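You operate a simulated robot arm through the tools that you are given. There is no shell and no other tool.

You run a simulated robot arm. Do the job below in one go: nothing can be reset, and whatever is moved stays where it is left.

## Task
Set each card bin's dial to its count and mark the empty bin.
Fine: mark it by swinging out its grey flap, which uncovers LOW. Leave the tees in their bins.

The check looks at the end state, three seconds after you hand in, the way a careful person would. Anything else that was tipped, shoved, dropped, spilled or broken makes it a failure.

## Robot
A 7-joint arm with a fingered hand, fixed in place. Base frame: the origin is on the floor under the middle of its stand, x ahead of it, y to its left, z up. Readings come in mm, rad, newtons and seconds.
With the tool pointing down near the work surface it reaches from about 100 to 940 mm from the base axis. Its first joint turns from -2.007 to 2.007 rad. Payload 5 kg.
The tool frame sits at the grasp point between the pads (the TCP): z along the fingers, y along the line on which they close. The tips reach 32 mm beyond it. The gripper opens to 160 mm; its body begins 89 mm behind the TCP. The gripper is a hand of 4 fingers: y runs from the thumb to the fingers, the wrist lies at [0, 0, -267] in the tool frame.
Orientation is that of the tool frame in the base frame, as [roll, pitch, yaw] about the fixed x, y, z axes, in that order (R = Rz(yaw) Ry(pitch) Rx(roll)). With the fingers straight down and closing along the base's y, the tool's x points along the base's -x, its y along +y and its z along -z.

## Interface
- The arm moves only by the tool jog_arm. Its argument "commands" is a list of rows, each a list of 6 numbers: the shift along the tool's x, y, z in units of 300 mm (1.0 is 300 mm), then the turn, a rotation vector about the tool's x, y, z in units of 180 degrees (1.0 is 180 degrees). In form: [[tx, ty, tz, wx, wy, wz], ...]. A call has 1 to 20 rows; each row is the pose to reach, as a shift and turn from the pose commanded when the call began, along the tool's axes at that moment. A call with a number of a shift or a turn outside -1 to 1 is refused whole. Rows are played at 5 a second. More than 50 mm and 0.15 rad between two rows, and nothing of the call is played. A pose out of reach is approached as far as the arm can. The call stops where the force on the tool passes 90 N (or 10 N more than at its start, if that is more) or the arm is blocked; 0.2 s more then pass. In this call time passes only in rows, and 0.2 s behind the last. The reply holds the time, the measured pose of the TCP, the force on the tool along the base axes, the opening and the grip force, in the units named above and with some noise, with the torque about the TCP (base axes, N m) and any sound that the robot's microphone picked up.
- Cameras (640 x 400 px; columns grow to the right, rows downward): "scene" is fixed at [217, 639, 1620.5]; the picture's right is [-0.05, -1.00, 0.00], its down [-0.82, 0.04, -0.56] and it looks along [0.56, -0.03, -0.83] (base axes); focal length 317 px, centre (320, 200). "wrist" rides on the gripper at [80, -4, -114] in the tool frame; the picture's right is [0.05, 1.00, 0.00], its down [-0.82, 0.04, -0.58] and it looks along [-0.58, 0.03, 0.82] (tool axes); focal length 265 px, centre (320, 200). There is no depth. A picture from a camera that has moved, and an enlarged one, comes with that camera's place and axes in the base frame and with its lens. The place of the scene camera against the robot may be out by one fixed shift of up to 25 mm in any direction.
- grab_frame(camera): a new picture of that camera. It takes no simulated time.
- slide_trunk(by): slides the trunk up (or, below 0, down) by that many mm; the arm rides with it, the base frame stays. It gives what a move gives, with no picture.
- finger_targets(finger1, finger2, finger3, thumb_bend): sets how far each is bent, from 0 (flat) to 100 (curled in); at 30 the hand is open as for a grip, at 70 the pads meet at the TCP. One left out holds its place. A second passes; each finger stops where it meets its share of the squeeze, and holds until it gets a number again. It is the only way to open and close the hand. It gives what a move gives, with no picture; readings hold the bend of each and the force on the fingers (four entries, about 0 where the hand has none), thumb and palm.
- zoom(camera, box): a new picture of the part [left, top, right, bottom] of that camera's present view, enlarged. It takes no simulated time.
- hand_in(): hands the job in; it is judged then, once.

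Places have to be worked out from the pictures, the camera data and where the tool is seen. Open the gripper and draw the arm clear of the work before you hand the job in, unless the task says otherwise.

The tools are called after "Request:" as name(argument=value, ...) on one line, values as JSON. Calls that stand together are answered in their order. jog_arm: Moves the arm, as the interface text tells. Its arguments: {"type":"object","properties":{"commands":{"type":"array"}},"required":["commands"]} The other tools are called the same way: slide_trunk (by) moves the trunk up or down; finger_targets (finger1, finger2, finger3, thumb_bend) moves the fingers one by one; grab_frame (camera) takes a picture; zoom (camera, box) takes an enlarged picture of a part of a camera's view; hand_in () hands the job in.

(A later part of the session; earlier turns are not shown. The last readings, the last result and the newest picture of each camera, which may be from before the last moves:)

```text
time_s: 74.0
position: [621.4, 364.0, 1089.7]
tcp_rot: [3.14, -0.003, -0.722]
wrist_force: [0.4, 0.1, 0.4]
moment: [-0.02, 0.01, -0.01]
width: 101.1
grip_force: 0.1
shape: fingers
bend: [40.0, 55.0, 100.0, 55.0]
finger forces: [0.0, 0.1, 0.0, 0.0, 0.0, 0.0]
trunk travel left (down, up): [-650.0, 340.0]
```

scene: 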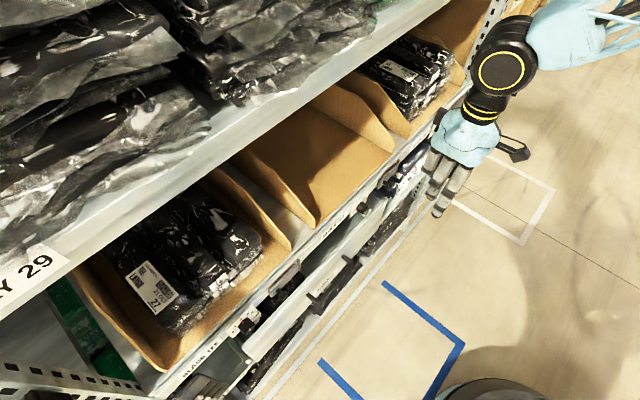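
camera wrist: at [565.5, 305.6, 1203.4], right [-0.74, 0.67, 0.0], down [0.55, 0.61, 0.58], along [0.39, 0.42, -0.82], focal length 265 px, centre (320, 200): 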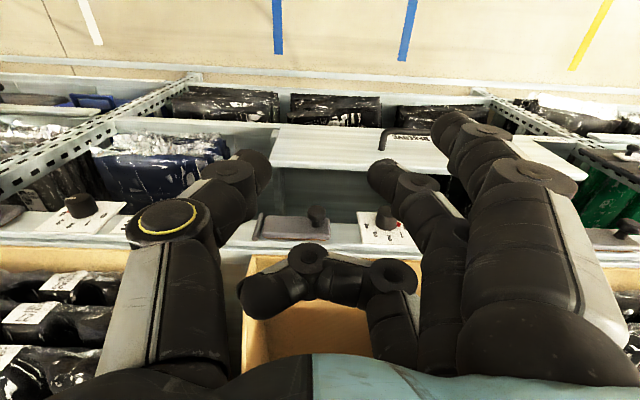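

Full 94° of yaw is available in this posture. I rotate back, then move in above the knob at n≈812, still high.

Request:
jog_arm(commands=[[0, 0, 0, 0, 0, 0.04], [0, 0, 0, 0, 0, 0.08], [0, 0, 0, 0, 0, 0.12], [0, 0, 0, 0, 0, 0.16], [0, 0, 0, 0, 0, 0.2], [0, 0, 0, 0, 0, 0.24], [0, 0, 0, 0, 0, 0.28], [0, 0, 0, 0, 0, 0.32], [0, 0, 0, 0, 0, 0.36], [0, 0, 0, 0, 0, 0.4], [0, 0, 0, 0, 0, 0.44], [0, 0, 0, 0, 0, 0.48], [0, 0, 0, 0, 0, 0.52]])

Request:
jog_arm(commands=[[-0.09, 0.003, 0, 0, 0, 0], [-0.18, 0.003, 0, 0, 0, 0], [-0.27, 0.003, 0, 0, 0, 0], [-0.34, 0.003, 0, 0, 0, 0], [-0.375, 0.003, 0, 0, 0, 0]])

Request:
grab_frame(camera="wrist")

Request:
zoom(camera="wrist", box=[240, 110, 400, 210])

Request:
zoom(camera="scene", box=[340, 80, 540, 230])

```text
time_s: 76.8
position: [621.2, 364.6, 1088.0]
tcp_rot: [-3.139, 0.0, -2.362]
wrist_force: [0.4, 0.1, 0.6]
moment: [0.04, -0.02, -0.02]
width: 101.3
grip_force: 0.0
shape: fingers
bend: [40.0, 55.0, 100.0, 55.0]
finger forces: [0.0, 0.0, 0.0, 0.0, 0.0, 0.0]
trunk travel left (down, up): [-650.0, 340.0]
```

```text
time_s: 78.0
position: [700.5, 445.5, 1087.7]
tcp_rot: [-3.14, -0.001, -2.359]
wrist_force: [-0.2, 0.2, -0.8]
moment: [-0.03, -0.01, -0.02]
width: 101.2
grip_force: 0.0
shape: fingers
bend: [40.0, 55.0, 100.0, 55.0]
finger forces: [0.0, 0.0, 0.1, 0.1, 0.1, 0.0]
trunk travel left (down, up): [-650.0, 340.0]
```

```text
taken
camera wrist: at [645.8, 386.3, 1202.6], right [-0.74, 0.67, 0.0], down [0.55, 0.61, 0.58], along [0.39, 0.42, -0.82], focal length 265 px, centre (320, 200)
```

wrist: 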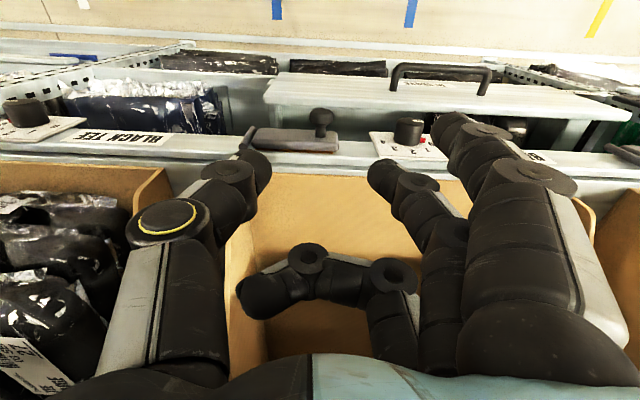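

```text
4.00 times, centred on (320, 160) of wrist
camera zoom: at [645.8, 386.3, 1202.6], right [-0.74, 0.67, 0.0], down [0.55, 0.61, 0.58], along [0.39, 0.42, -0.82], focal length 1062 px, centre (320, 360)
```

zoom: 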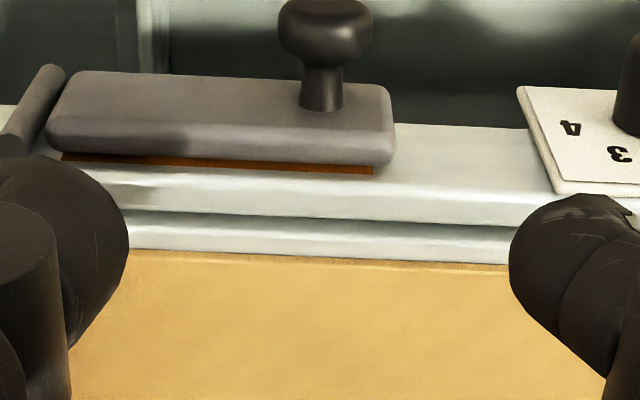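

```text
2.67 times, centred on (440, 155) of scene
camera zoom: at [217.0, 639.0, 1620.5], right [-0.05, -1.0, 0.0], down [-0.82, 0.04, -0.56], along [0.56, -0.03, -0.83], focal length 846 px, centre (0, 320)
```

zoom: 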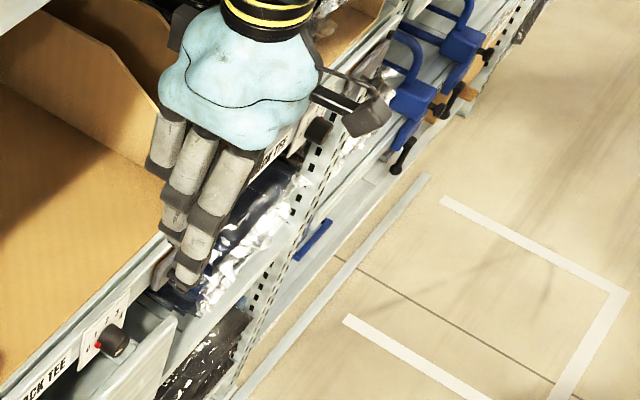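

From above I now see the knob clearly: ball head centred at n≈809.5, s≈−178, with a ~10 mm neck behind it, flap face at n≈828. I tilt 20° toward the shelf and line up on a slanted approach so the curled finger clears the strip.

Request:
jog_arm(commands=[[0.034, 0.002, 0.016, 0, -0.0278, 0], [0.068, 0.004, 0.032, 0, -0.0556, 0], [0.102, 0.006, 0.048, 0, -0.0833, 0], [0.1357, 0.007, 0.0633, 0, -0.1111, 0]])

Request:
zoom(camera="wrist", box=[220, 90, 420, 230])

```text
time_s: 79.0
position: [670.7, 419.4, 1069.3]
tcp_rot: [-3.138, 0.349, -2.359]
wrist_force: [0.8, -0.3, 0.6]
moment: [-0.01, -0.02, 0.02]
width: 101.0
grip_force: 0.2
shape: fingers
bend: [40.0, 55.0, 100.0, 55.0]
finger forces: [0.0, 0.0, 0.0, 0.0, 0.1, 0.0]
trunk travel left (down, up): [-650.0, 340.0]
```

```text
2.86 times, centred on (320, 160) of wrist
camera zoom: at [590.6, 335.3, 1149.6], right [-0.74, 0.67, -0.02], down [0.37, 0.43, 0.82], along [0.56, 0.6, -0.57], focal length 758 px, centre (320, 314)
```

zoom: 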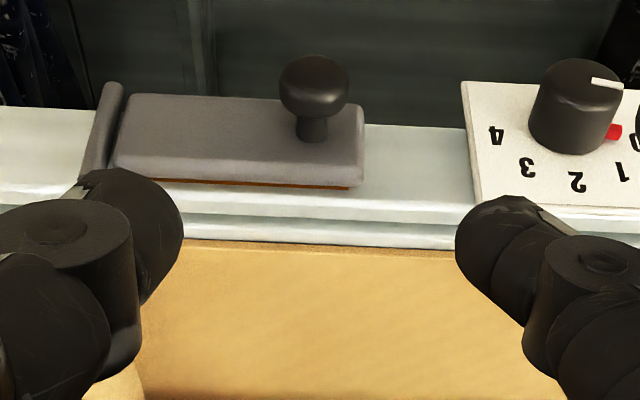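

Aligned: the head lies 2 mm right of and just in front of the tool axis. I correct sideways and advance 100 mm along the tool axis to straddle it.

Request:
jog_arm(commands=[[0, -0.006, 0.08, 0, 0, 0], [0, -0.006, 0.16, 0, 0, 0], [0, -0.006, 0.23, 0, 0, 0], [0, -0.006, 0.28, 0, 0, 0], [0, -0.006, 0.31, 0, 0, 0], [0, -0.006, 0.33, 0, 0, 0]])

Request:
zoom(camera="wrist", box=[220, 110, 420, 250])

Request:
zoom(camera="scene", box=[340, 110, 480, 220])

```text
time_s: 80.5
position: [694.9, 440.7, 978.1]
tcp_rot: [-3.136, 0.35, -2.358]
wrist_force: [-0.4, 0.1, 0.4]
moment: [0.02, 0.0, 0.04]
width: 101.2
grip_force: 0.2
shape: fingers
bend: [40.0, 55.0, 100.0, 55.0]
finger forces: [0.0, 0.0, 0.0, 0.1, 0.0, 0.0]
trunk travel left (down, up): [-650.0, 340.0]
```

```text
2.86 times, centred on (320, 180) of wrist
camera zoom: at [616.2, 356.7, 1056.7], right [-0.74, 0.67, -0.02], down [0.37, 0.43, 0.82], along [0.56, 0.6, -0.57], focal length 758 px, centre (320, 257)
```

zoom: 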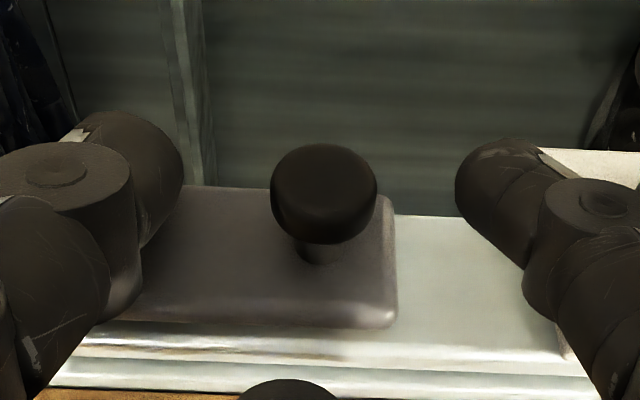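

```text
3.64 times, centred on (410, 165) of scene
camera zoom: at [217.0, 639.0, 1620.5], right [-0.05, -1.0, 0.0], down [-0.82, 0.04, -0.56], along [0.56, -0.03, -0.83], focal length 1154 px, centre (-7, 327)
```

zoom: 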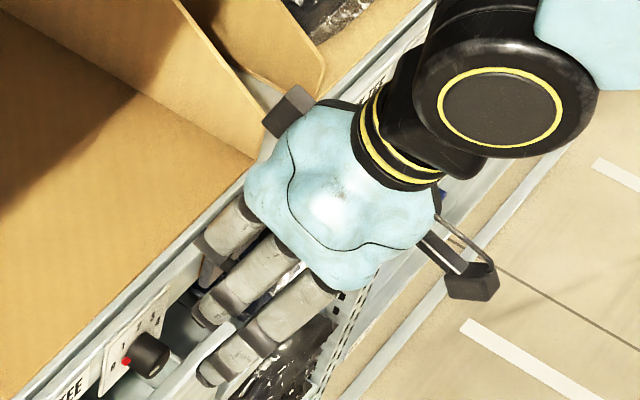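

The mushroom head sits centred between thumb and finger at the right depth. I close both on it.

Request:
finger_targets(finger2=75, thumb_bend=75)

Request:
zoom(camera="wrist", box=[220, 110, 420, 250])

```text
time_s: 81.5
position: [696.0, 439.2, 977.3]
tcp_rot: [-3.14, 0.347, -2.357]
wrist_force: [6.5, -3.6, -5.7]
moment: [-0.05, -0.04, -0.05]
width: 79.5
grip_force: 10.7
shape: fingers
bend: [40.0, 66.0, 100.0, 68.0]
finger forces: [0.1, 7.1, 0.0, 0.1, 13.4, 0.1]
trunk travel left (down, up): [-650.0, 340.0]
```

```text
2.86 times, centred on (320, 180) of wrist
camera zoom: at [617.1, 356.0, 1056.5], right [-0.74, 0.67, -0.02], down [0.37, 0.43, 0.82], along [0.56, 0.6, -0.57], focal length 758 px, centre (320, 257)
```

zoom: 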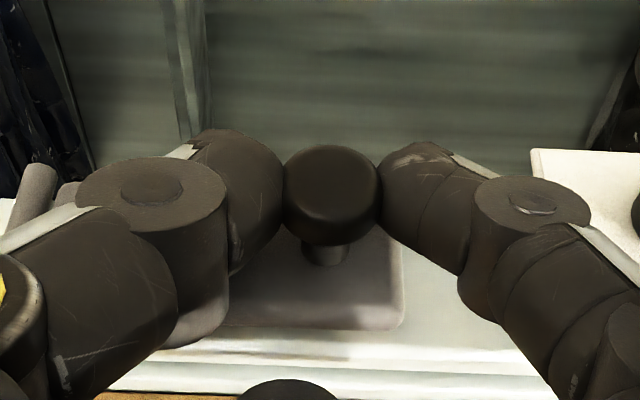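

Solid grip (7 and 13 N). I swing about the hinge by 24° and check.

Request:
jog_arm(commands=[[0.0149, -0.0085, -0.0054, -0.0076, 0, -0.0209], [0.0298, -0.017, -0.0108, -0.0152, 0, -0.0418], [0.0567, -0.0383, -0.0206, -0.0304, 0, -0.0836], [0.0808, -0.0637, -0.0294, -0.0456, 0, -0.1253]])

Request:
zoom(camera="wrist", box=[220, 110, 420, 250])

Request:
zoom(camera="scene", box=[340, 110, 480, 220])

```text
time_s: 82.5
position: [690.7, 407.9, 976.8]
tcp_rot: [-3.14, 0.347, -1.938]
wrist_force: [10.0, 0.0, -4.4]
moment: [-0.03, -0.14, -0.07]
width: 80.0
grip_force: 10.7
shape: fingers
bend: [40.0, 66.0, 100.0, 68.0]
finger forces: [0.1, 6.6, 0.0, 0.0, 15.0, 0.1]
trunk travel left (down, up): [-650.0, 340.0]
```

```text
2.86 times, centred on (320, 180) of wrist
camera zoom: at [652.5, 299.6, 1056.4], right [-0.95, 0.31, -0.02], down [0.16, 0.55, 0.82], along [0.27, 0.78, -0.57], focal length 758 px, centre (320, 257)
```

zoom: 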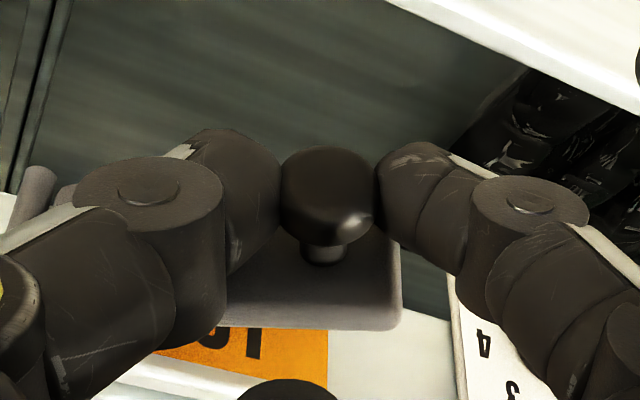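

```text
3.64 times, centred on (410, 165) of scene
camera zoom: at [217.0, 639.0, 1620.5], right [-0.05, -1.0, 0.0], down [-0.82, 0.04, -0.56], along [0.56, -0.03, -0.83], focal length 1154 px, centre (-7, 327)
```

zoom: 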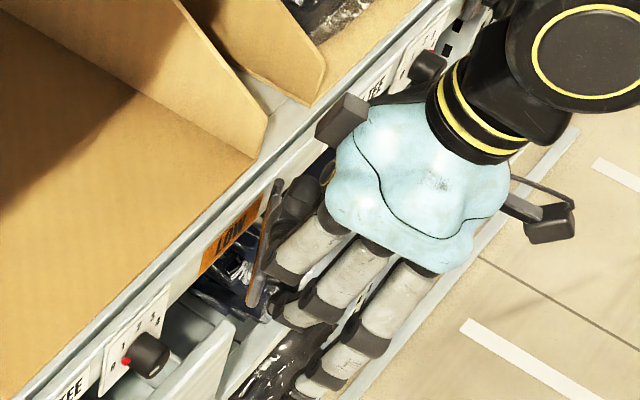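

The flap follows firmly, now ~24° out with LOW uncovered. I continue the same arc by another 40°.

Request:
jog_arm(commands=[[0.0298, -0.017, -0.0108, -0.0152, 0, -0.0418], [0.0567, -0.0383, -0.0206, -0.0304, 0, -0.0836], [0.0808, -0.0637, -0.0294, -0.0456, 0, -0.1253], [0.1015, -0.092, -0.0369, -0.0608, 0, -0.1671], [0.1181, -0.1233, -0.043, -0.076, 0, -0.2089]])

Request:
zoom(camera="wrist", box=[220, 110, 420, 250])

Request:
zoom(camera="scene", box=[340, 90, 520, 220])

```text
time_s: 83.7
position: [712.0, 360.9, 976.4]
tcp_rot: [-3.141, 0.347, -1.239]
wrist_force: [6.8, 5.0, -4.9]
moment: [0.05, -0.15, -0.02]
width: 80.1
grip_force: 9.8
shape: fingers
bend: [40.0, 66.0, 100.0, 68.0]
finger forces: [0.1, 6.7, 0.0, 0.0, 13.6, 0.0]
trunk travel left (down, up): [-650.0, 340.0]
```

```text
2.86 times, centred on (320, 180) of wrist
camera zoom: at [751.7, 253.3, 1056.9], right [-0.93, -0.37, -0.02], down [-0.23, 0.53, 0.82], along [-0.3, 0.76, -0.57], focal length 758 px, centre (320, 257)
```

zoom: 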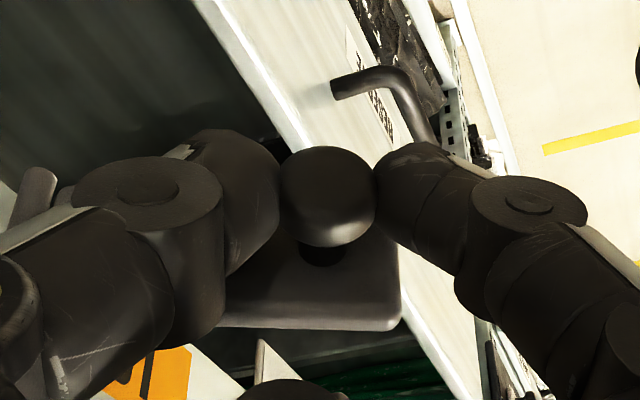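

```text
3.08 times, centred on (430, 155) of scene
camera zoom: at [217.0, 639.0, 1620.5], right [-0.05, -1.0, 0.0], down [-0.82, 0.04, -0.56], along [0.56, -0.03, -0.83], focal length 976 px, centre (-18, 338)
```

zoom: 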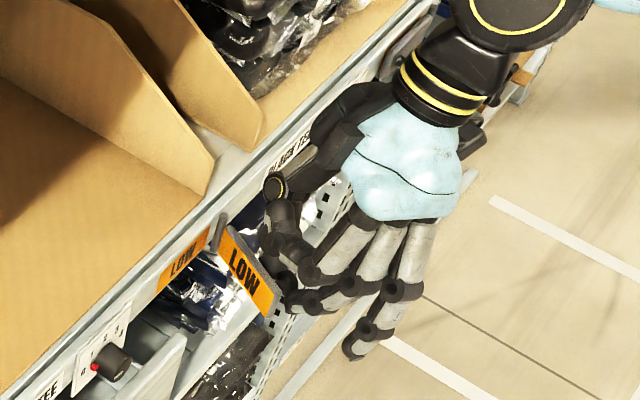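

The flap is ~64° out, its inner face also reads LOW, and forces are steady. I continue by another 32° to about 96°.

Request:
jog_arm(commands=[[0.0298, -0.017, -0.0108, -0.0152, 0, -0.0418], [0.0567, -0.0383, -0.0206, -0.0304, 0, -0.0836], [0.0808, -0.0637, -0.0294, -0.0456, 0, -0.1253], [0.1015, -0.092, -0.0369, -0.0608, 0, -0.1671]])

Request:
zoom(camera="wrist", box=[220, 110, 420, 250])

Request:
zoom(camera="scene", box=[340, 70, 540, 220])

```text
time_s: 84.8
position: [763.7, 332.4, 1008.0]
tcp_rot: [-3.122, 0.294, -0.678]
wrist_force: [1.2, -1.4, 0.2]
moment: [0.01, -0.01, -0.01]
width: 67.8
grip_force: 0.0
shape: fingers
bend: [40.0, 69.0, 100.0, 74.0]
finger forces: [0.0, 0.0, 0.0, 0.1, 0.1, 0.0]
trunk travel left (down, up): [-650.0, 340.0]
stopped in row 4: the arm was blocked; the commanded pose is now the measured one
```

```text
2.86 times, centred on (320, 180) of wrist
camera zoom: at [849.8, 265.3, 1094.1], right [-0.59, -0.81, -0.03], down [-0.51, 0.34, 0.79], along [-0.62, 0.48, -0.61], focal length 758 px, centre (320, 257)
```

zoom: 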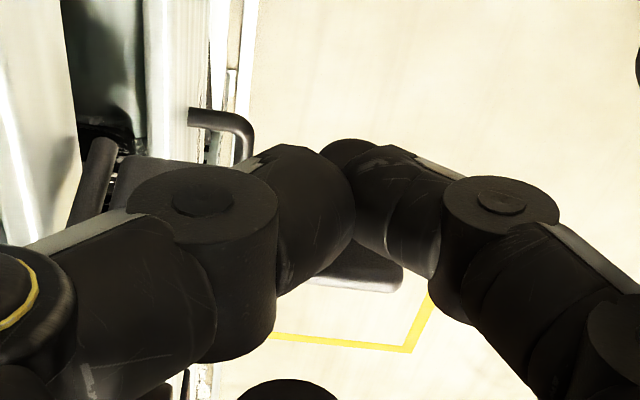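

```text
2.67 times, centred on (440, 145) of scene
camera zoom: at [217.0, 639.0, 1620.5], right [-0.05, -1.0, 0.0], down [-0.82, 0.04, -0.56], along [0.56, -0.03, -0.83], focal length 846 px, centre (0, 347)
```

zoom: 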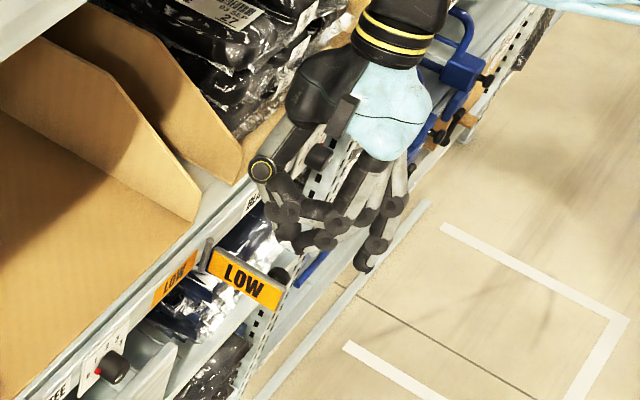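

The flap now stands out at ~100° by itself with LOW showing, and the hand has come off the knob after the arm was blocked again. I check the whole scene for anything touched.

Request:
grab_frame(camera="scene")

Request:
grab_frame(camera="wrist")

Request:
zoom(camera="scene", box=[380, 0, 640, 150])

```text
taken
```

scene: 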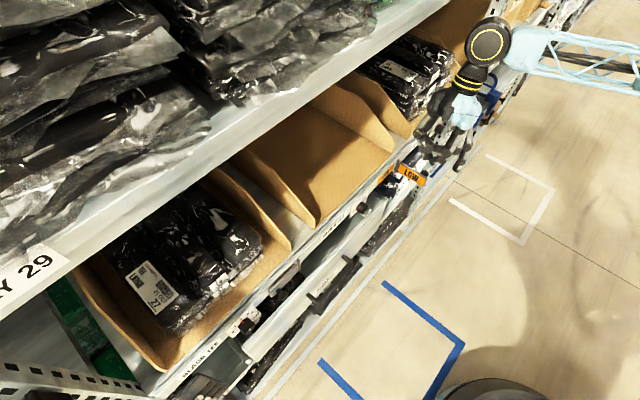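

```text
taken
camera wrist: at [849.8, 265.3, 1094.1], right [-0.59, -0.81, -0.03], down [-0.51, 0.34, 0.79], along [-0.62, 0.48, -0.61], focal length 265 px, centre (320, 200)
```

wrist: 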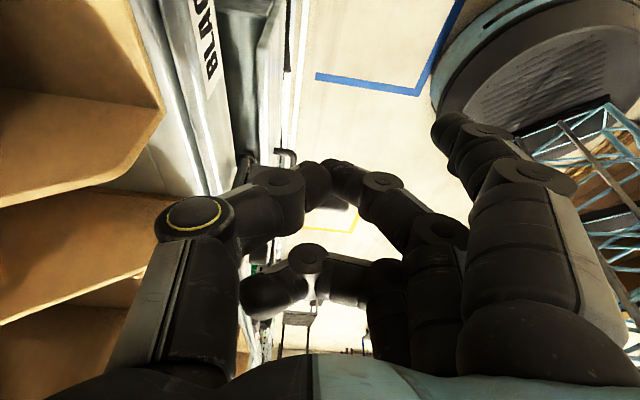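

```text
2.46 times, centred on (510, 75) of scene
camera zoom: at [217.0, 639.0, 1620.5], right [-0.05, -1.0, 0.0], down [-0.82, 0.04, -0.56], along [0.56, -0.03, -0.83], focal length 781 px, centre (-148, 508)
```

zoom: 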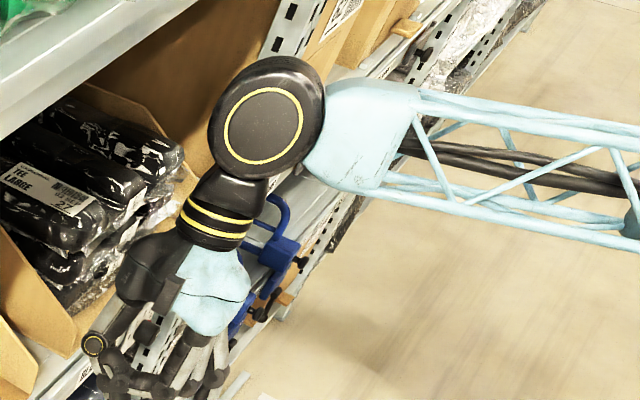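

Nothing else has moved; the wrist is close to the upper shelf front, so I won't go up. I ease the hand away to the right and then straight out from the shelf.

Request:
jog_arm(commands=[[0.034, 0.02, 0, 0, 0, 0], [0.04, 0.07, 0.002, 0, 0, 0], [0.035, 0.15, 0.005, 0, 0, 0], [0.028, 0.23, 0.007, 0, 0, 0], [0.02, 0.31, 0.009, 0, 0, 0]])

Request:
grab_frame(camera="scene")

Request:
zoom(camera="scene", box=[350, 120, 470, 220])

```text
time_s: 86.0
position: [706.6, 257.1, 1001.3]
tcp_rot: [-3.125, 0.298, -0.677]
wrist_force: [-0.4, -0.1, -0.5]
moment: [0.02, -0.02, 0.0]
width: 67.6
grip_force: 0.0
shape: fingers
bend: [40.0, 69.0, 100.0, 74.0]
finger forces: [0.0, 0.0, 0.0, 0.1, 0.0, 0.0]
trunk travel left (down, up): [-650.0, 340.0]
```

```text
taken
```

scene: 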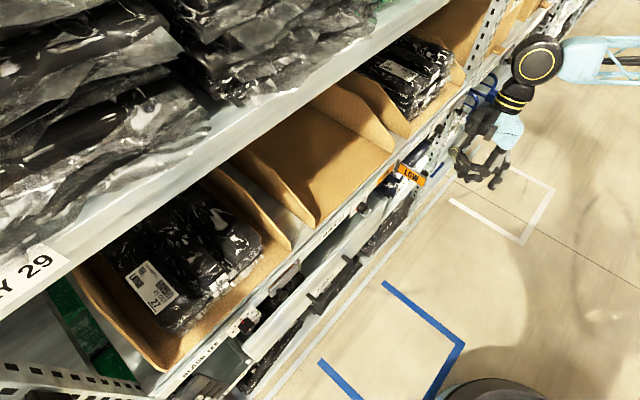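

```text
4.00 times, centred on (410, 170) of scene
camera zoom: at [217.0, 639.0, 1620.5], right [-0.05, -1.0, 0.0], down [-0.82, 0.04, -0.56], along [0.56, -0.03, -0.83], focal length 1269 px, centre (-40, 320)
```

zoom: 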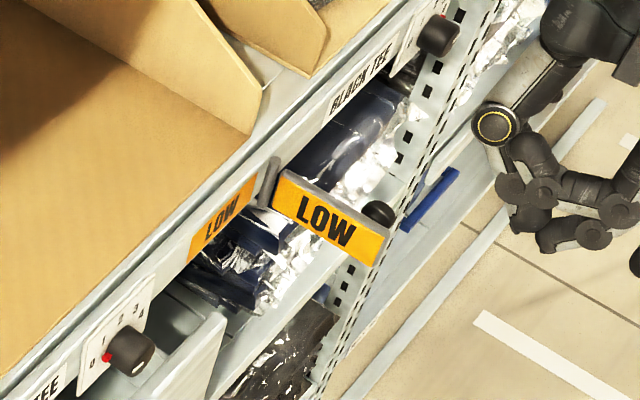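

The flap stays out on its own with LOW facing out, and the hand is clear. Next is the right dial. I first move right and up away from the flap, then turn the hand back to face the shelf.

Request:
jog_arm(commands=[[0.099, 0.0223, -0.088, 0, 0, 0], [0.198, 0.0447, -0.176, 0, 0, 0], [0.297, 0.067, -0.264, 0, 0, 0]])

Request:
jog_arm(commands=[[0, 0, 0, 0.0129, 0.0009, 0.0427], [0, 0, 0, 0.0258, 0.0017, 0.0853], [0, 0, 0, 0.0388, 0.0026, 0.128], [0, 0, 0, 0.0517, 0.0034, 0.1706], [0, 0, 0, 0.0646, 0.0043, 0.2133], [0, 0, 0, 0.0775, 0.0051, 0.2559], [0, 0, 0, 0.0904, 0.006, 0.2986], [0, 0, 0, 0.1033, 0.0068, 0.3412], [0, 0, 0, 0.1163, 0.0077, 0.3839], [0, 0, 0, 0.1292, 0.0085, 0.4265], [0, 0, 0, 0.1421, 0.0094, 0.4692], [0, 0, 0, 0.155, 0.0102, 0.5118]])

Request:
grab_frame(camera="wrist")

Request:
grab_frame(camera="scene")

```text
time_s: 86.8
position: [744.2, 215.3, 1026.3]
tcp_rot: [-3.124, 0.297, -0.679]
wrist_force: [0.8, 0.6, 0.0]
moment: [0.04, -0.02, 0.01]
width: 67.7
grip_force: 0.2
shape: fingers
bend: [40.0, 69.0, 100.0, 74.0]
finger forces: [0.0, 0.0, 0.0, 0.1, 0.0, 0.0]
out of reach, approached as far as the arm can: row 2, 3
trunk travel left (down, up): [-650.0, 340.0]
```

```text
time_s: 89.5
position: [744.8, 214.9, 1026.4]
tcp_rot: [-3.123, 0.291, -2.359]
wrist_force: [0.1, 0.5, -0.6]
moment: [-0.02, 0.0, -0.02]
width: 67.5
grip_force: 0.0
shape: fingers
bend: [40.0, 69.0, 100.0, 74.0]
finger forces: [0.1, 0.0, 0.1, 0.0, 0.1, 0.0]
trunk travel left (down, up): [-650.0, 340.0]
```

```text
taken
camera wrist: at [667.5, 135.9, 1111.9], right [-0.74, 0.68, -0.03], down [0.4, 0.47, 0.79], along [0.55, 0.56, -0.62], focal length 265 px, centre (320, 200)
```

wrist: 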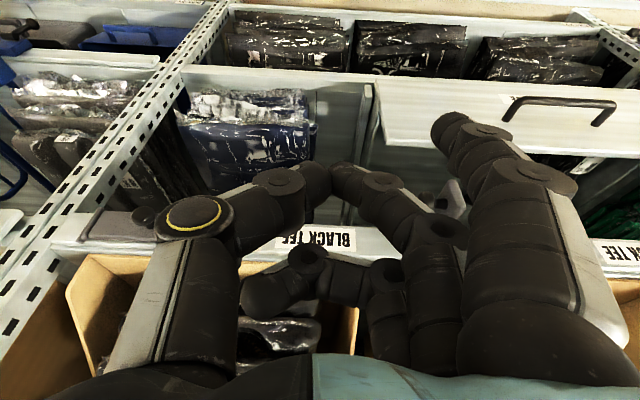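

```text
taken
```

scene: 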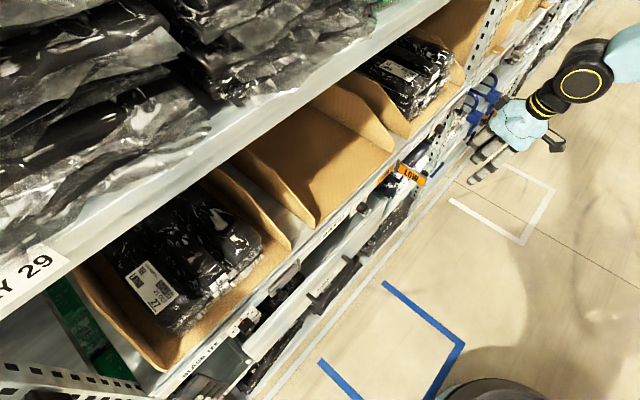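

Facing the shelf again, flap still out. I put the fingers in the dial posture and begin tilting the hand up toward level in front of the right bin, partially first.

Request:
finger_targets(finger1=42, finger2=42, finger3=42, thumb_bend=55)

Request:
jog_arm(commands=[[-0.002, -0.017, 0.019, 0, -0.0422, 0], [-0.004, -0.033, 0.038, 0, -0.0844, 0], [-0.006, -0.05, 0.056, 0, -0.1266, 0], [-0.008, -0.067, 0.075, 0, -0.1688, 0], [-0.01, -0.083, 0.094, 0, -0.211, 0]])

Request:
grab_frame(camera="wrist")

Request:
grab_frame(camera="scene")

```text
time_s: 90.5
position: [744.3, 214.4, 1025.6]
tcp_rot: [-3.125, 0.292, -2.356]
wrist_force: [0.7, 0.6, -0.3]
moment: [0.0, -0.01, 0.0]
width: 97.1
grip_force: 0.0
shape: fingers
bend: [42.0, 42.0, 42.0, 55.0]
finger forces: [0.0, 0.0, 0.1, 0.0, 0.0, 0.0]
trunk travel left (down, up): [-650.0, 340.0]
```

```text
time_s: 91.7
position: [769.5, 205.6, 1000.9]
tcp_rot: [-3.11, 0.955, -2.336]
wrist_force: [-0.4, 0.7, -0.1]
moment: [0.0, 0.01, 0.0]
width: 97.3
grip_force: 0.1
shape: fingers
bend: [42.0, 42.0, 42.0, 55.0]
finger forces: [0.1, 0.0, 0.0, 0.1, 0.0, 0.0]
trunk travel left (down, up): [-650.0, 340.0]
```

```text
taken
camera wrist: at [673.8, 104.1, 1000.1], right [-0.72, 0.69, -0.06], down [-0.04, 0.04, 1.0], along [0.69, 0.72, 0.0], focal length 265 px, centre (320, 200)
```

wrist: 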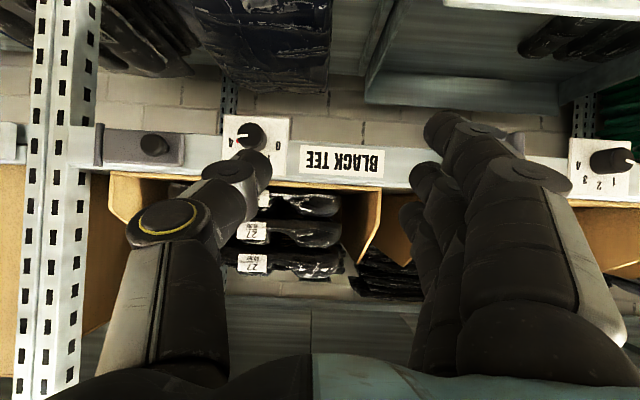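

```text
taken
```

scene: 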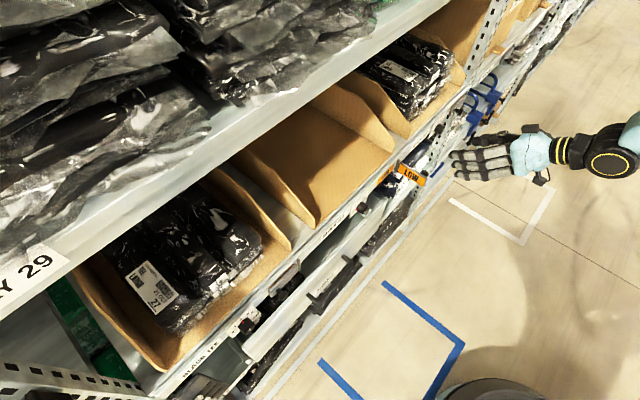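

Tilted to 55°, and this looks straight at the right bin. I zoom in to verify its count and dial.

Request:
zoom(camera="wrist", box=[200, 100, 400, 300])

Request:
zoom(camera="wrist", box=[210, 105, 300, 165])

```text
2.00 times, centred on (300, 200) of wrist
camera zoom: at [673.8, 104.1, 1000.1], right [-0.72, 0.69, -0.06], down [-0.04, 0.04, 1.0], along [0.69, 0.72, 0.0], focal length 531 px, centre (360, 200)
```

zoom: 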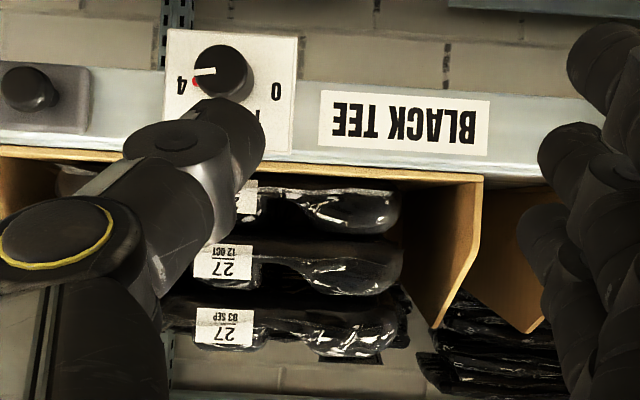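

```text
6.67 times, centred on (255, 135) of wrist
camera zoom: at [673.8, 104.1, 1000.1], right [-0.72, 0.69, -0.06], down [-0.04, 0.04, 1.0], along [0.69, 0.72, 0.0], focal length 1769 px, centre (753, 633)
```

zoom: 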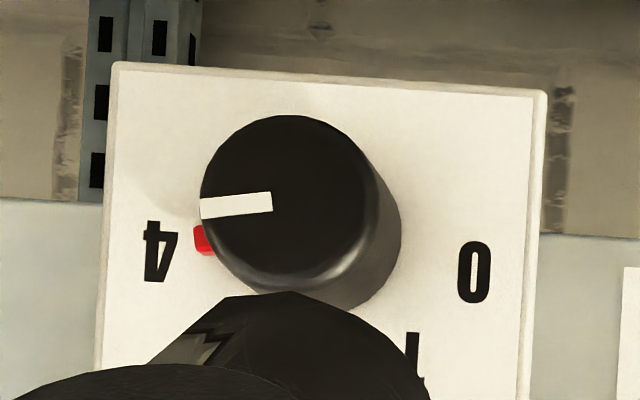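

Confirmed: three packs in the right bin, dial at 4, so it needs 3. I bring the hand level in front of that dial, still ~150 mm off the plate.

Request:
jog_arm(commands=[[0.034, -0.049, 0.024, 0, -0.0392, 0], [0.068, -0.097, 0.048, 0, -0.0784, 0], [0.103, -0.146, 0.073, 0, -0.1176, 0], [0.137, -0.194, 0.097, 0, -0.1568, 0], [0.171, -0.243, 0.121, 0, -0.196, 0]])

Request:
grab_frame(camera="wrist")

Request:
grab_frame(camera="scene")

```text
time_s: 92.8
position: [821.6, 152.3, 937.8]
tcp_rot: [-1.507, 1.553, -0.726]
wrist_force: [0.1, 0.0, 0.0]
moment: [-0.05, 0.0, 0.05]
width: 97.2
grip_force: 0.1
shape: fingers
bend: [42.0, 42.0, 42.0, 55.0]
finger forces: [0.0, 0.0, 0.0, 0.0, 0.0, 0.1]
trunk travel left (down, up): [-650.0, 340.0]
```

```text
taken
camera wrist: at [745.3, 68.4, 858.1], right [-0.7, 0.71, -0.07], down [-0.45, -0.37, 0.81], along [0.55, 0.6, 0.58], focal length 265 px, centre (320, 200)
```

wrist: 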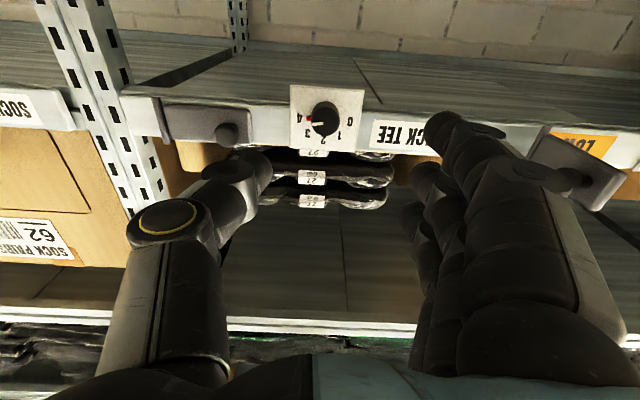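

```text
taken
```

scene: 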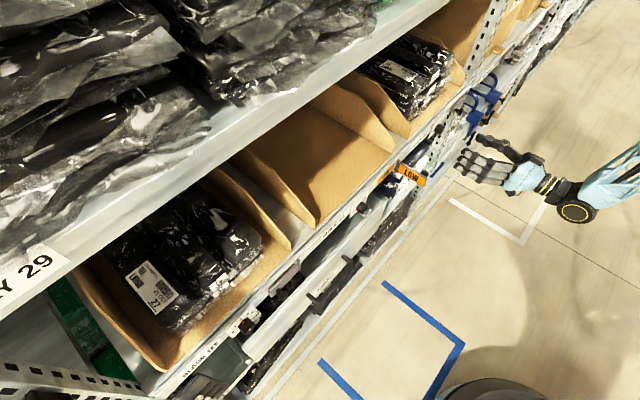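

Level in front of the right dial at n≈689, s≈−473, and the open flap is well to the left. I roll the hand +40° here in free air, as for the middle dial, and zoom on the dial.

Request:
jog_arm(commands=[[0, 0, 0, 0, 0, 0.037], [0, 0, 0, 0, 0, 0.074], [0, 0, 0, 0, 0, 0.111], [0, 0, 0, 0, 0, 0.148], [0, 0, 0, 0, 0, 0.185], [0, 0, 0, 0, 0, 0.222]])

Request:
grab_frame(camera="wrist")

Request:
zoom(camera="wrist", box=[260, 70, 380, 170])

Request:
zoom(camera="scene", box=[440, 0, 600, 100])

```text
time_s: 94.2
position: [822.0, 151.0, 937.9]
tcp_rot: [1.573, 0.888, 2.352]
wrist_force: [0.3, 0.0, 0.6]
moment: [-0.01, 0.02, -0.02]
width: 97.2
grip_force: 0.1
shape: fingers
bend: [42.0, 42.0, 42.0, 55.0]
finger forces: [0.0, 0.1, 0.1, 0.1, 0.0, 0.0]
trunk travel left (down, up): [-650.0, 340.0]
```

```text
taken
camera wrist: at [706.6, 105.3, 873.7], right [-0.57, 0.57, 0.59], down [-0.07, -0.75, 0.66], along [0.82, 0.33, 0.47], focal length 265 px, centre (320, 200)
```

wrist: 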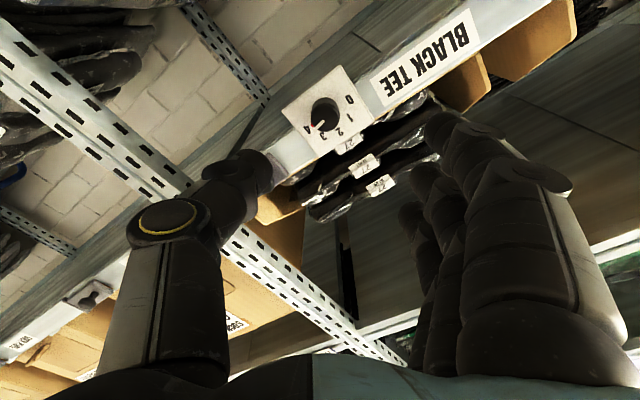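

```text
4.00 times, centred on (320, 120) of wrist
camera zoom: at [706.6, 105.3, 873.7], right [-0.57, 0.57, 0.59], down [-0.07, -0.75, 0.66], along [0.82, 0.33, 0.47], focal length 1062 px, centre (320, 520)
```

zoom: 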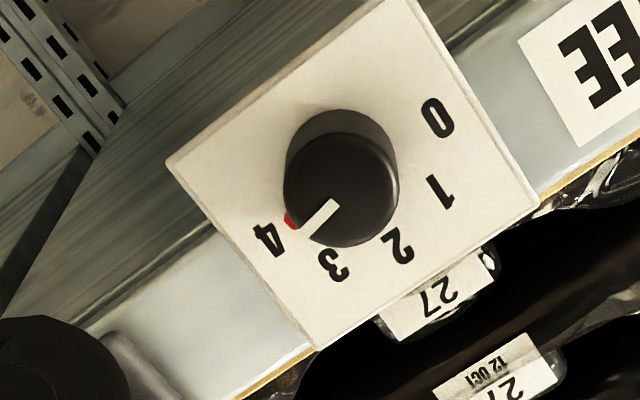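

```text
4.00 times, centred on (520, 50) of scene
camera zoom: at [217.0, 639.0, 1620.5], right [-0.05, -1.0, 0.0], down [-0.82, 0.04, -0.56], along [0.56, -0.03, -0.83], focal length 1269 px, centre (-480, 800)
```

zoom: 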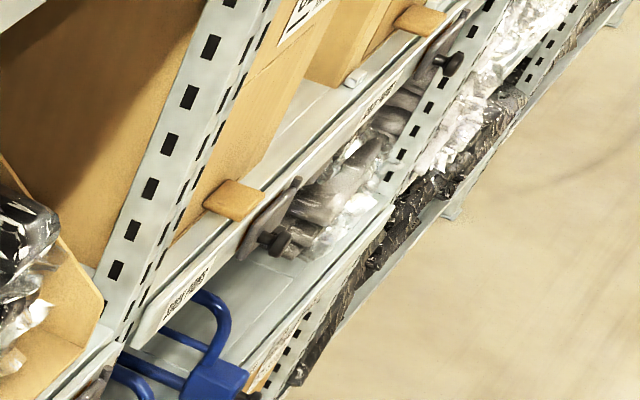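

Only these three bins have dials (the right-hand bay's cartons have none). The right dial's knob is about 3–4 mm off the tool axis; I correct that and move in to n≈792.

Request:
jog_arm(commands=[[0.0093, 0.0133, 0.07, 0, 0, 0], [0.0093, 0.0133, 0.14, 0, 0, 0], [0.0093, 0.0133, 0.21, 0, 0, 0], [0.0093, 0.0133, 0.27, 0, 0, 0], [0.0093, 0.0133, 0.31, 0, 0, 0], [0.0093, 0.0133, 0.335, 0, 0, 0], [0.0093, 0.0133, 0.348, 0, 0, 0]])

Request:
zoom(camera="wrist", box=[230, 110, 420, 240])

Request:
zoom(camera="scene", box=[390, 70, 530, 180])

```text
time_s: 95.8
position: [891.8, 228.8, 938.0]
tcp_rot: [1.575, 0.889, 2.355]
wrist_force: [0.3, -0.4, 0.6]
moment: [-0.01, -0.01, 0.0]
width: 97.4
grip_force: 0.1
shape: fingers
bend: [42.0, 42.0, 42.0, 55.0]
finger forces: [0.0, 0.0, 0.0, 0.0, 0.1, 0.0]
trunk travel left (down, up): [-650.0, 340.0]
```

```text
3.08 times, centred on (325, 175) of wrist
camera zoom: at [777.5, 182.1, 872.9], right [-0.57, 0.58, 0.59], down [-0.07, -0.75, 0.66], along [0.82, 0.33, 0.47], focal length 817 px, centre (305, 277)
```

zoom: 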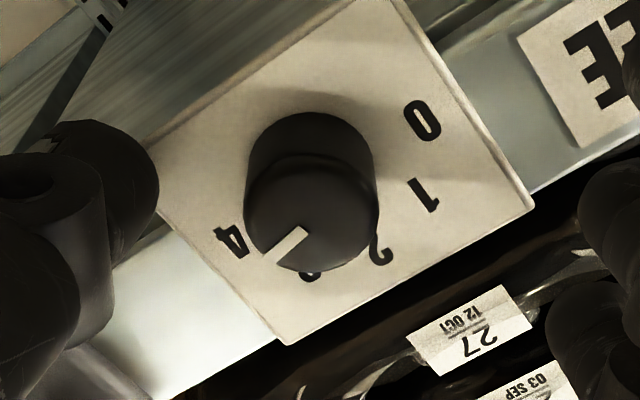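

```text
3.64 times, centred on (460, 125) of scene
camera zoom: at [217.0, 639.0, 1620.5], right [-0.05, -1.0, 0.0], down [-0.82, 0.04, -0.56], along [0.56, -0.03, -0.83], focal length 1154 px, centre (-189, 473)
```

zoom: 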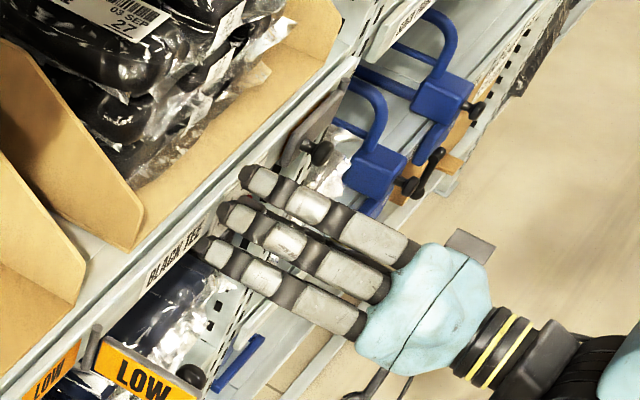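

Well aligned and no contact. I press the thumb onto the knob.

Request:
finger_targets(thumb_bend=70)

Request:
zoom(camera="wrist", box=[230, 110, 420, 240])

```text
time_s: 96.8
position: [893.0, 227.3, 937.6]
tcp_rot: [1.576, 0.891, 2.353]
wrist_force: [7.5, -1.6, -4.8]
moment: [-0.05, 0.03, -0.13]
width: 78.3
grip_force: 4.2
shape: fingers
bend: [42.0, 42.0, 42.0, 67.0]
finger forces: [0.0, 0.0, 0.0, 0.1, 8.0, 0.0]
trunk travel left (down, up): [-650.0, 340.0]
```

```text
3.08 times, centred on (325, 175) of wrist
camera zoom: at [778.0, 181.6, 872.3], right [-0.57, 0.58, 0.59], down [-0.07, -0.75, 0.66], along [0.82, 0.33, 0.47], focal length 817 px, centre (305, 277)
```

zoom: 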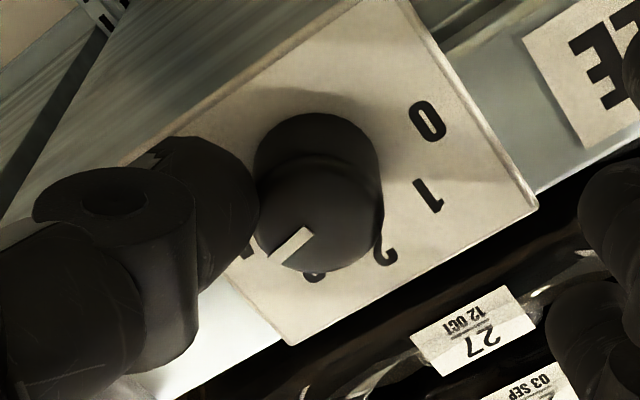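

The thumb holds the knob with 8 N. I twist counter-clockwise 20°.

Request:
jog_arm(commands=[[0, 0, 0, 0, 0, -0.0185], [0, 0, 0, 0, 0, -0.037], [0, 0, 0, 0, 0, -0.0555], [0, 0, 0, 0, 0, -0.074], [0, 0, 0, 0, 0, -0.0925], [0, 0, 0, 0, 0, -0.111]])

Request:
zoom(camera="wrist", box=[230, 110, 420, 240])

```text
time_s: 98.2
position: [893.3, 227.1, 938.1]
tcp_rot: [1.576, 1.239, 2.353]
wrist_force: [5.9, -5.2, -6.0]
moment: [-0.06, 0.11, -0.18]
width: 78.7
grip_force: 3.9
shape: fingers
bend: [42.0, 42.0, 42.0, 67.0]
finger forces: [0.0, 0.0, 0.0, 0.0, 9.0, 0.1]
trunk travel left (down, up): [-650.0, 340.0]
```

```text
3.08 times, centred on (325, 175) of wrist
camera zoom: at [796.2, 163.8, 860.5], right [-0.68, 0.68, 0.28], down [-0.25, -0.57, 0.79], along [0.69, 0.46, 0.55], focal length 817 px, centre (305, 277)
```

zoom: 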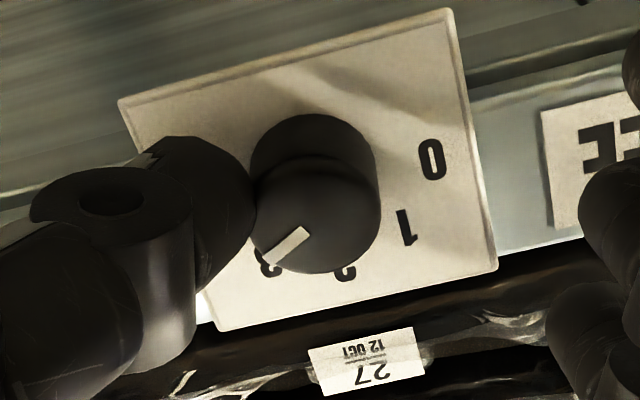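

The knob follows. I twist the remaining ~21°.

Request:
jog_arm(commands=[[0, 0, 0, 0, 0, -0.02], [0, 0, 0, 0, 0, -0.04], [0, 0, 0, 0, 0, -0.06], [0, 0, 0, 0, 0, -0.08], [0, 0, 0, 0, 0, -0.1], [0, 0, 0, 0, 0, -0.12]])

Request:
zoom(camera="wrist", box=[230, 110, 420, 240])

Request:
zoom(camera="scene", box=[390, 70, 530, 180])

```text
time_s: 99.7
position: [894.2, 227.3, 938.0]
tcp_rot: [-1.595, 1.526, -0.816]
wrist_force: [7.3, -8.1, -1.7]
moment: [0.03, 0.02, -0.23]
width: 79.5
grip_force: 5.7
shape: fingers
bend: [42.0, 42.0, 42.0, 67.0]
finger forces: [0.0, 0.1, 0.0, 0.0, 10.8, 0.0]
trunk travel left (down, up): [-650.0, 340.0]
```

```text
3.08 times, centred on (325, 175) of wrist
camera zoom: at [817.1, 142.5, 858.3], right [-0.7, 0.71, -0.1], down [-0.47, -0.35, 0.81], along [0.54, 0.61, 0.57], focal length 817 px, centre (305, 277)
```

zoom: 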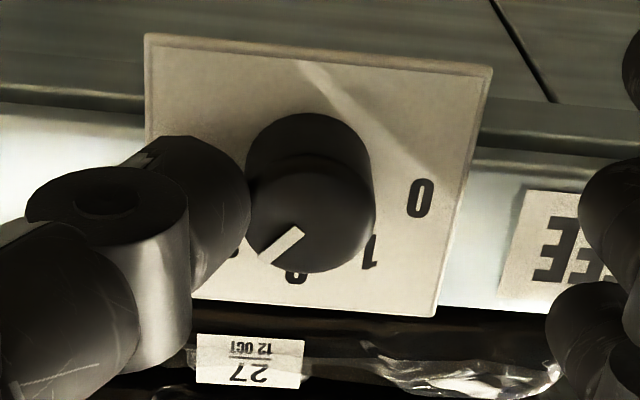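

```text
3.64 times, centred on (460, 125) of scene
camera zoom: at [217.0, 639.0, 1620.5], right [-0.05, -1.0, 0.0], down [-0.82, 0.04, -0.56], along [0.56, -0.03, -0.83], focal length 1154 px, centre (-189, 473)
```

zoom: 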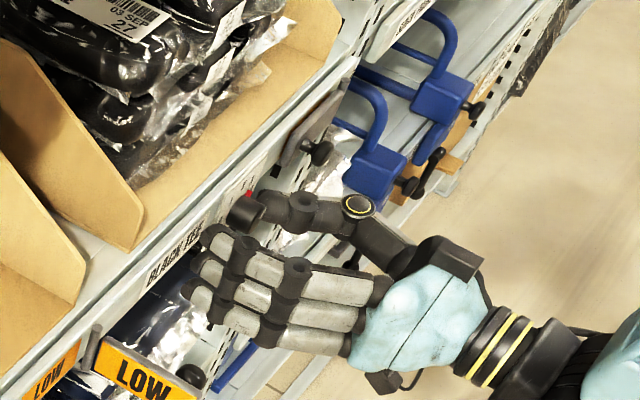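

The red pointer is near 3. I release the thumb and back off to measure it.

Request:
finger_targets(thumb_bend=54)

Request:
jog_arm(commands=[[0, 0, -0.06, 0, 0, 0], [0, 0, -0.13, 0, 0, 0], [0, 0, -0.2, 0, 0, 0], [0, 0, -0.27, 0, 0, 0], [0, 0, -0.34, 0, 0, 0]])

Request:
zoom(camera="wrist", box=[260, 70, 380, 170])

Request:
grab_frame(camera="scene")

```text
time_s: 100.7
position: [892.5, 229.0, 938.8]
tcp_rot: [-1.601, 1.525, -0.823]
wrist_force: [-0.1, 0.2, -0.2]
moment: [-0.03, -0.04, 0.02]
width: 99.1
grip_force: 0.1
shape: fingers
bend: [42.0, 42.0, 42.0, 54.0]
finger forces: [0.1, 0.1, 0.0, 0.0, 0.0, 0.1]
trunk travel left (down, up): [-650.0, 340.0]
```

```text
time_s: 101.8
position: [819.0, 156.2, 940.3]
tcp_rot: [-1.587, 1.526, -0.807]
wrist_force: [0.4, -0.4, 0.5]
moment: [0.02, 0.0, -0.01]
width: 99.1
grip_force: 0.3
shape: fingers
bend: [42.0, 42.0, 42.0, 54.0]
finger forces: [0.0, 0.0, 0.1, 0.1, 0.0, 0.1]
trunk travel left (down, up): [-650.0, 340.0]
```

```text
4.00 times, centred on (320, 120) of wrist
camera zoom: at [742.7, 70.9, 860.4], right [-0.7, 0.71, -0.1], down [-0.47, -0.35, 0.81], along [0.54, 0.61, 0.57], focal length 1062 px, centre (320, 520)
```

zoom: 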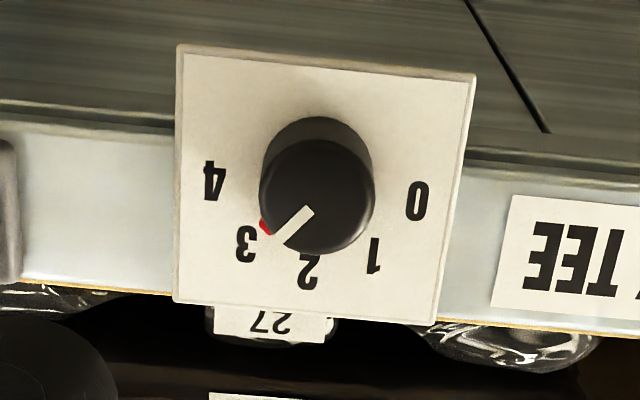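

```text
taken
```

scene: 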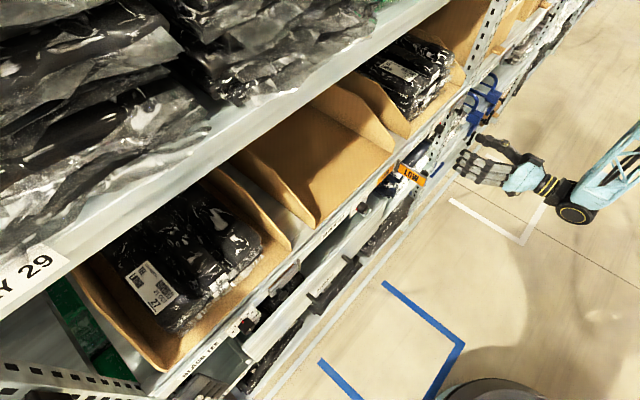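

The right dial reads 3 (measured ~38–40° from 2). I zoom once more on the flap and all dials from the scene camera.

Request:
zoom(camera="scene", box=[340, 120, 460, 220])

Request:
zoom(camera="scene", box=[215, 295, 285, 350])

Request:
zoom(camera="scene", box=[410, 90, 480, 150])

Request:
grab_frame(camera="wrist")

```text
4.00 times, centred on (400, 170) of scene
camera zoom: at [217.0, 639.0, 1620.5], right [-0.05, -1.0, 0.0], down [-0.82, 0.04, -0.56], along [0.56, -0.03, -0.83], focal length 1269 px, centre (0, 320)
```

zoom: 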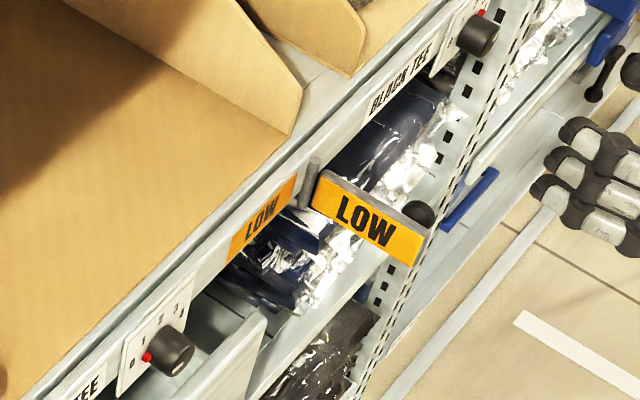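

```text
7.27 times, centred on (250, 322) of scene
camera zoom: at [217.0, 639.0, 1620.5], right [-0.05, -1.0, 0.0], down [-0.82, 0.04, -0.56], along [0.56, -0.03, -0.83], focal length 2307 px, centre (829, -691)
```

zoom: 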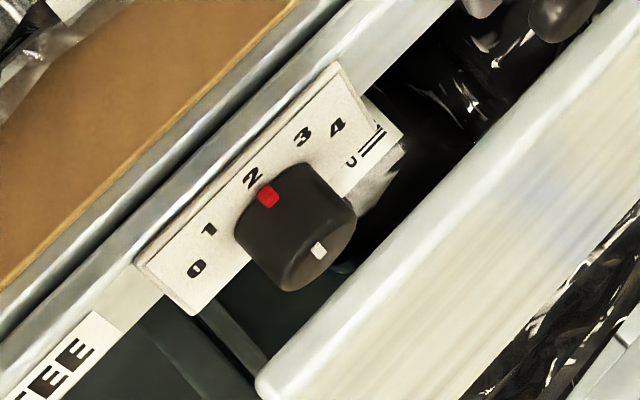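

```text
6.67 times, centred on (445, 120) of scene
camera zoom: at [217.0, 639.0, 1620.5], right [-0.05, -1.0, 0.0], down [-0.82, 0.04, -0.56], along [0.56, -0.03, -0.83], focal length 2115 px, centre (-513, 733)
```

zoom: 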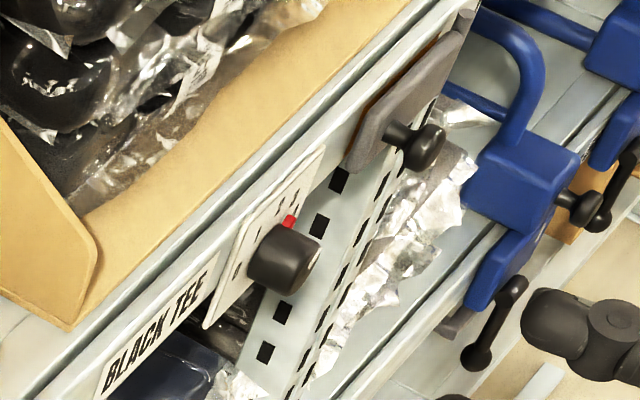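

```text
taken
camera wrist: at [742.7, 70.9, 860.4], right [-0.7, 0.71, -0.1], down [-0.47, -0.35, 0.81], along [0.54, 0.61, 0.57], focal length 265 px, centre (320, 200)
```

wrist: 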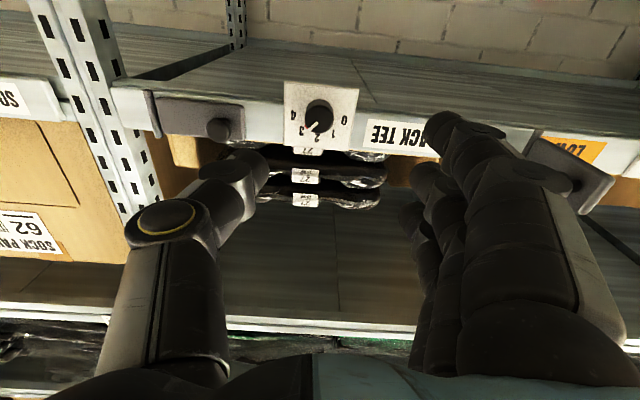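

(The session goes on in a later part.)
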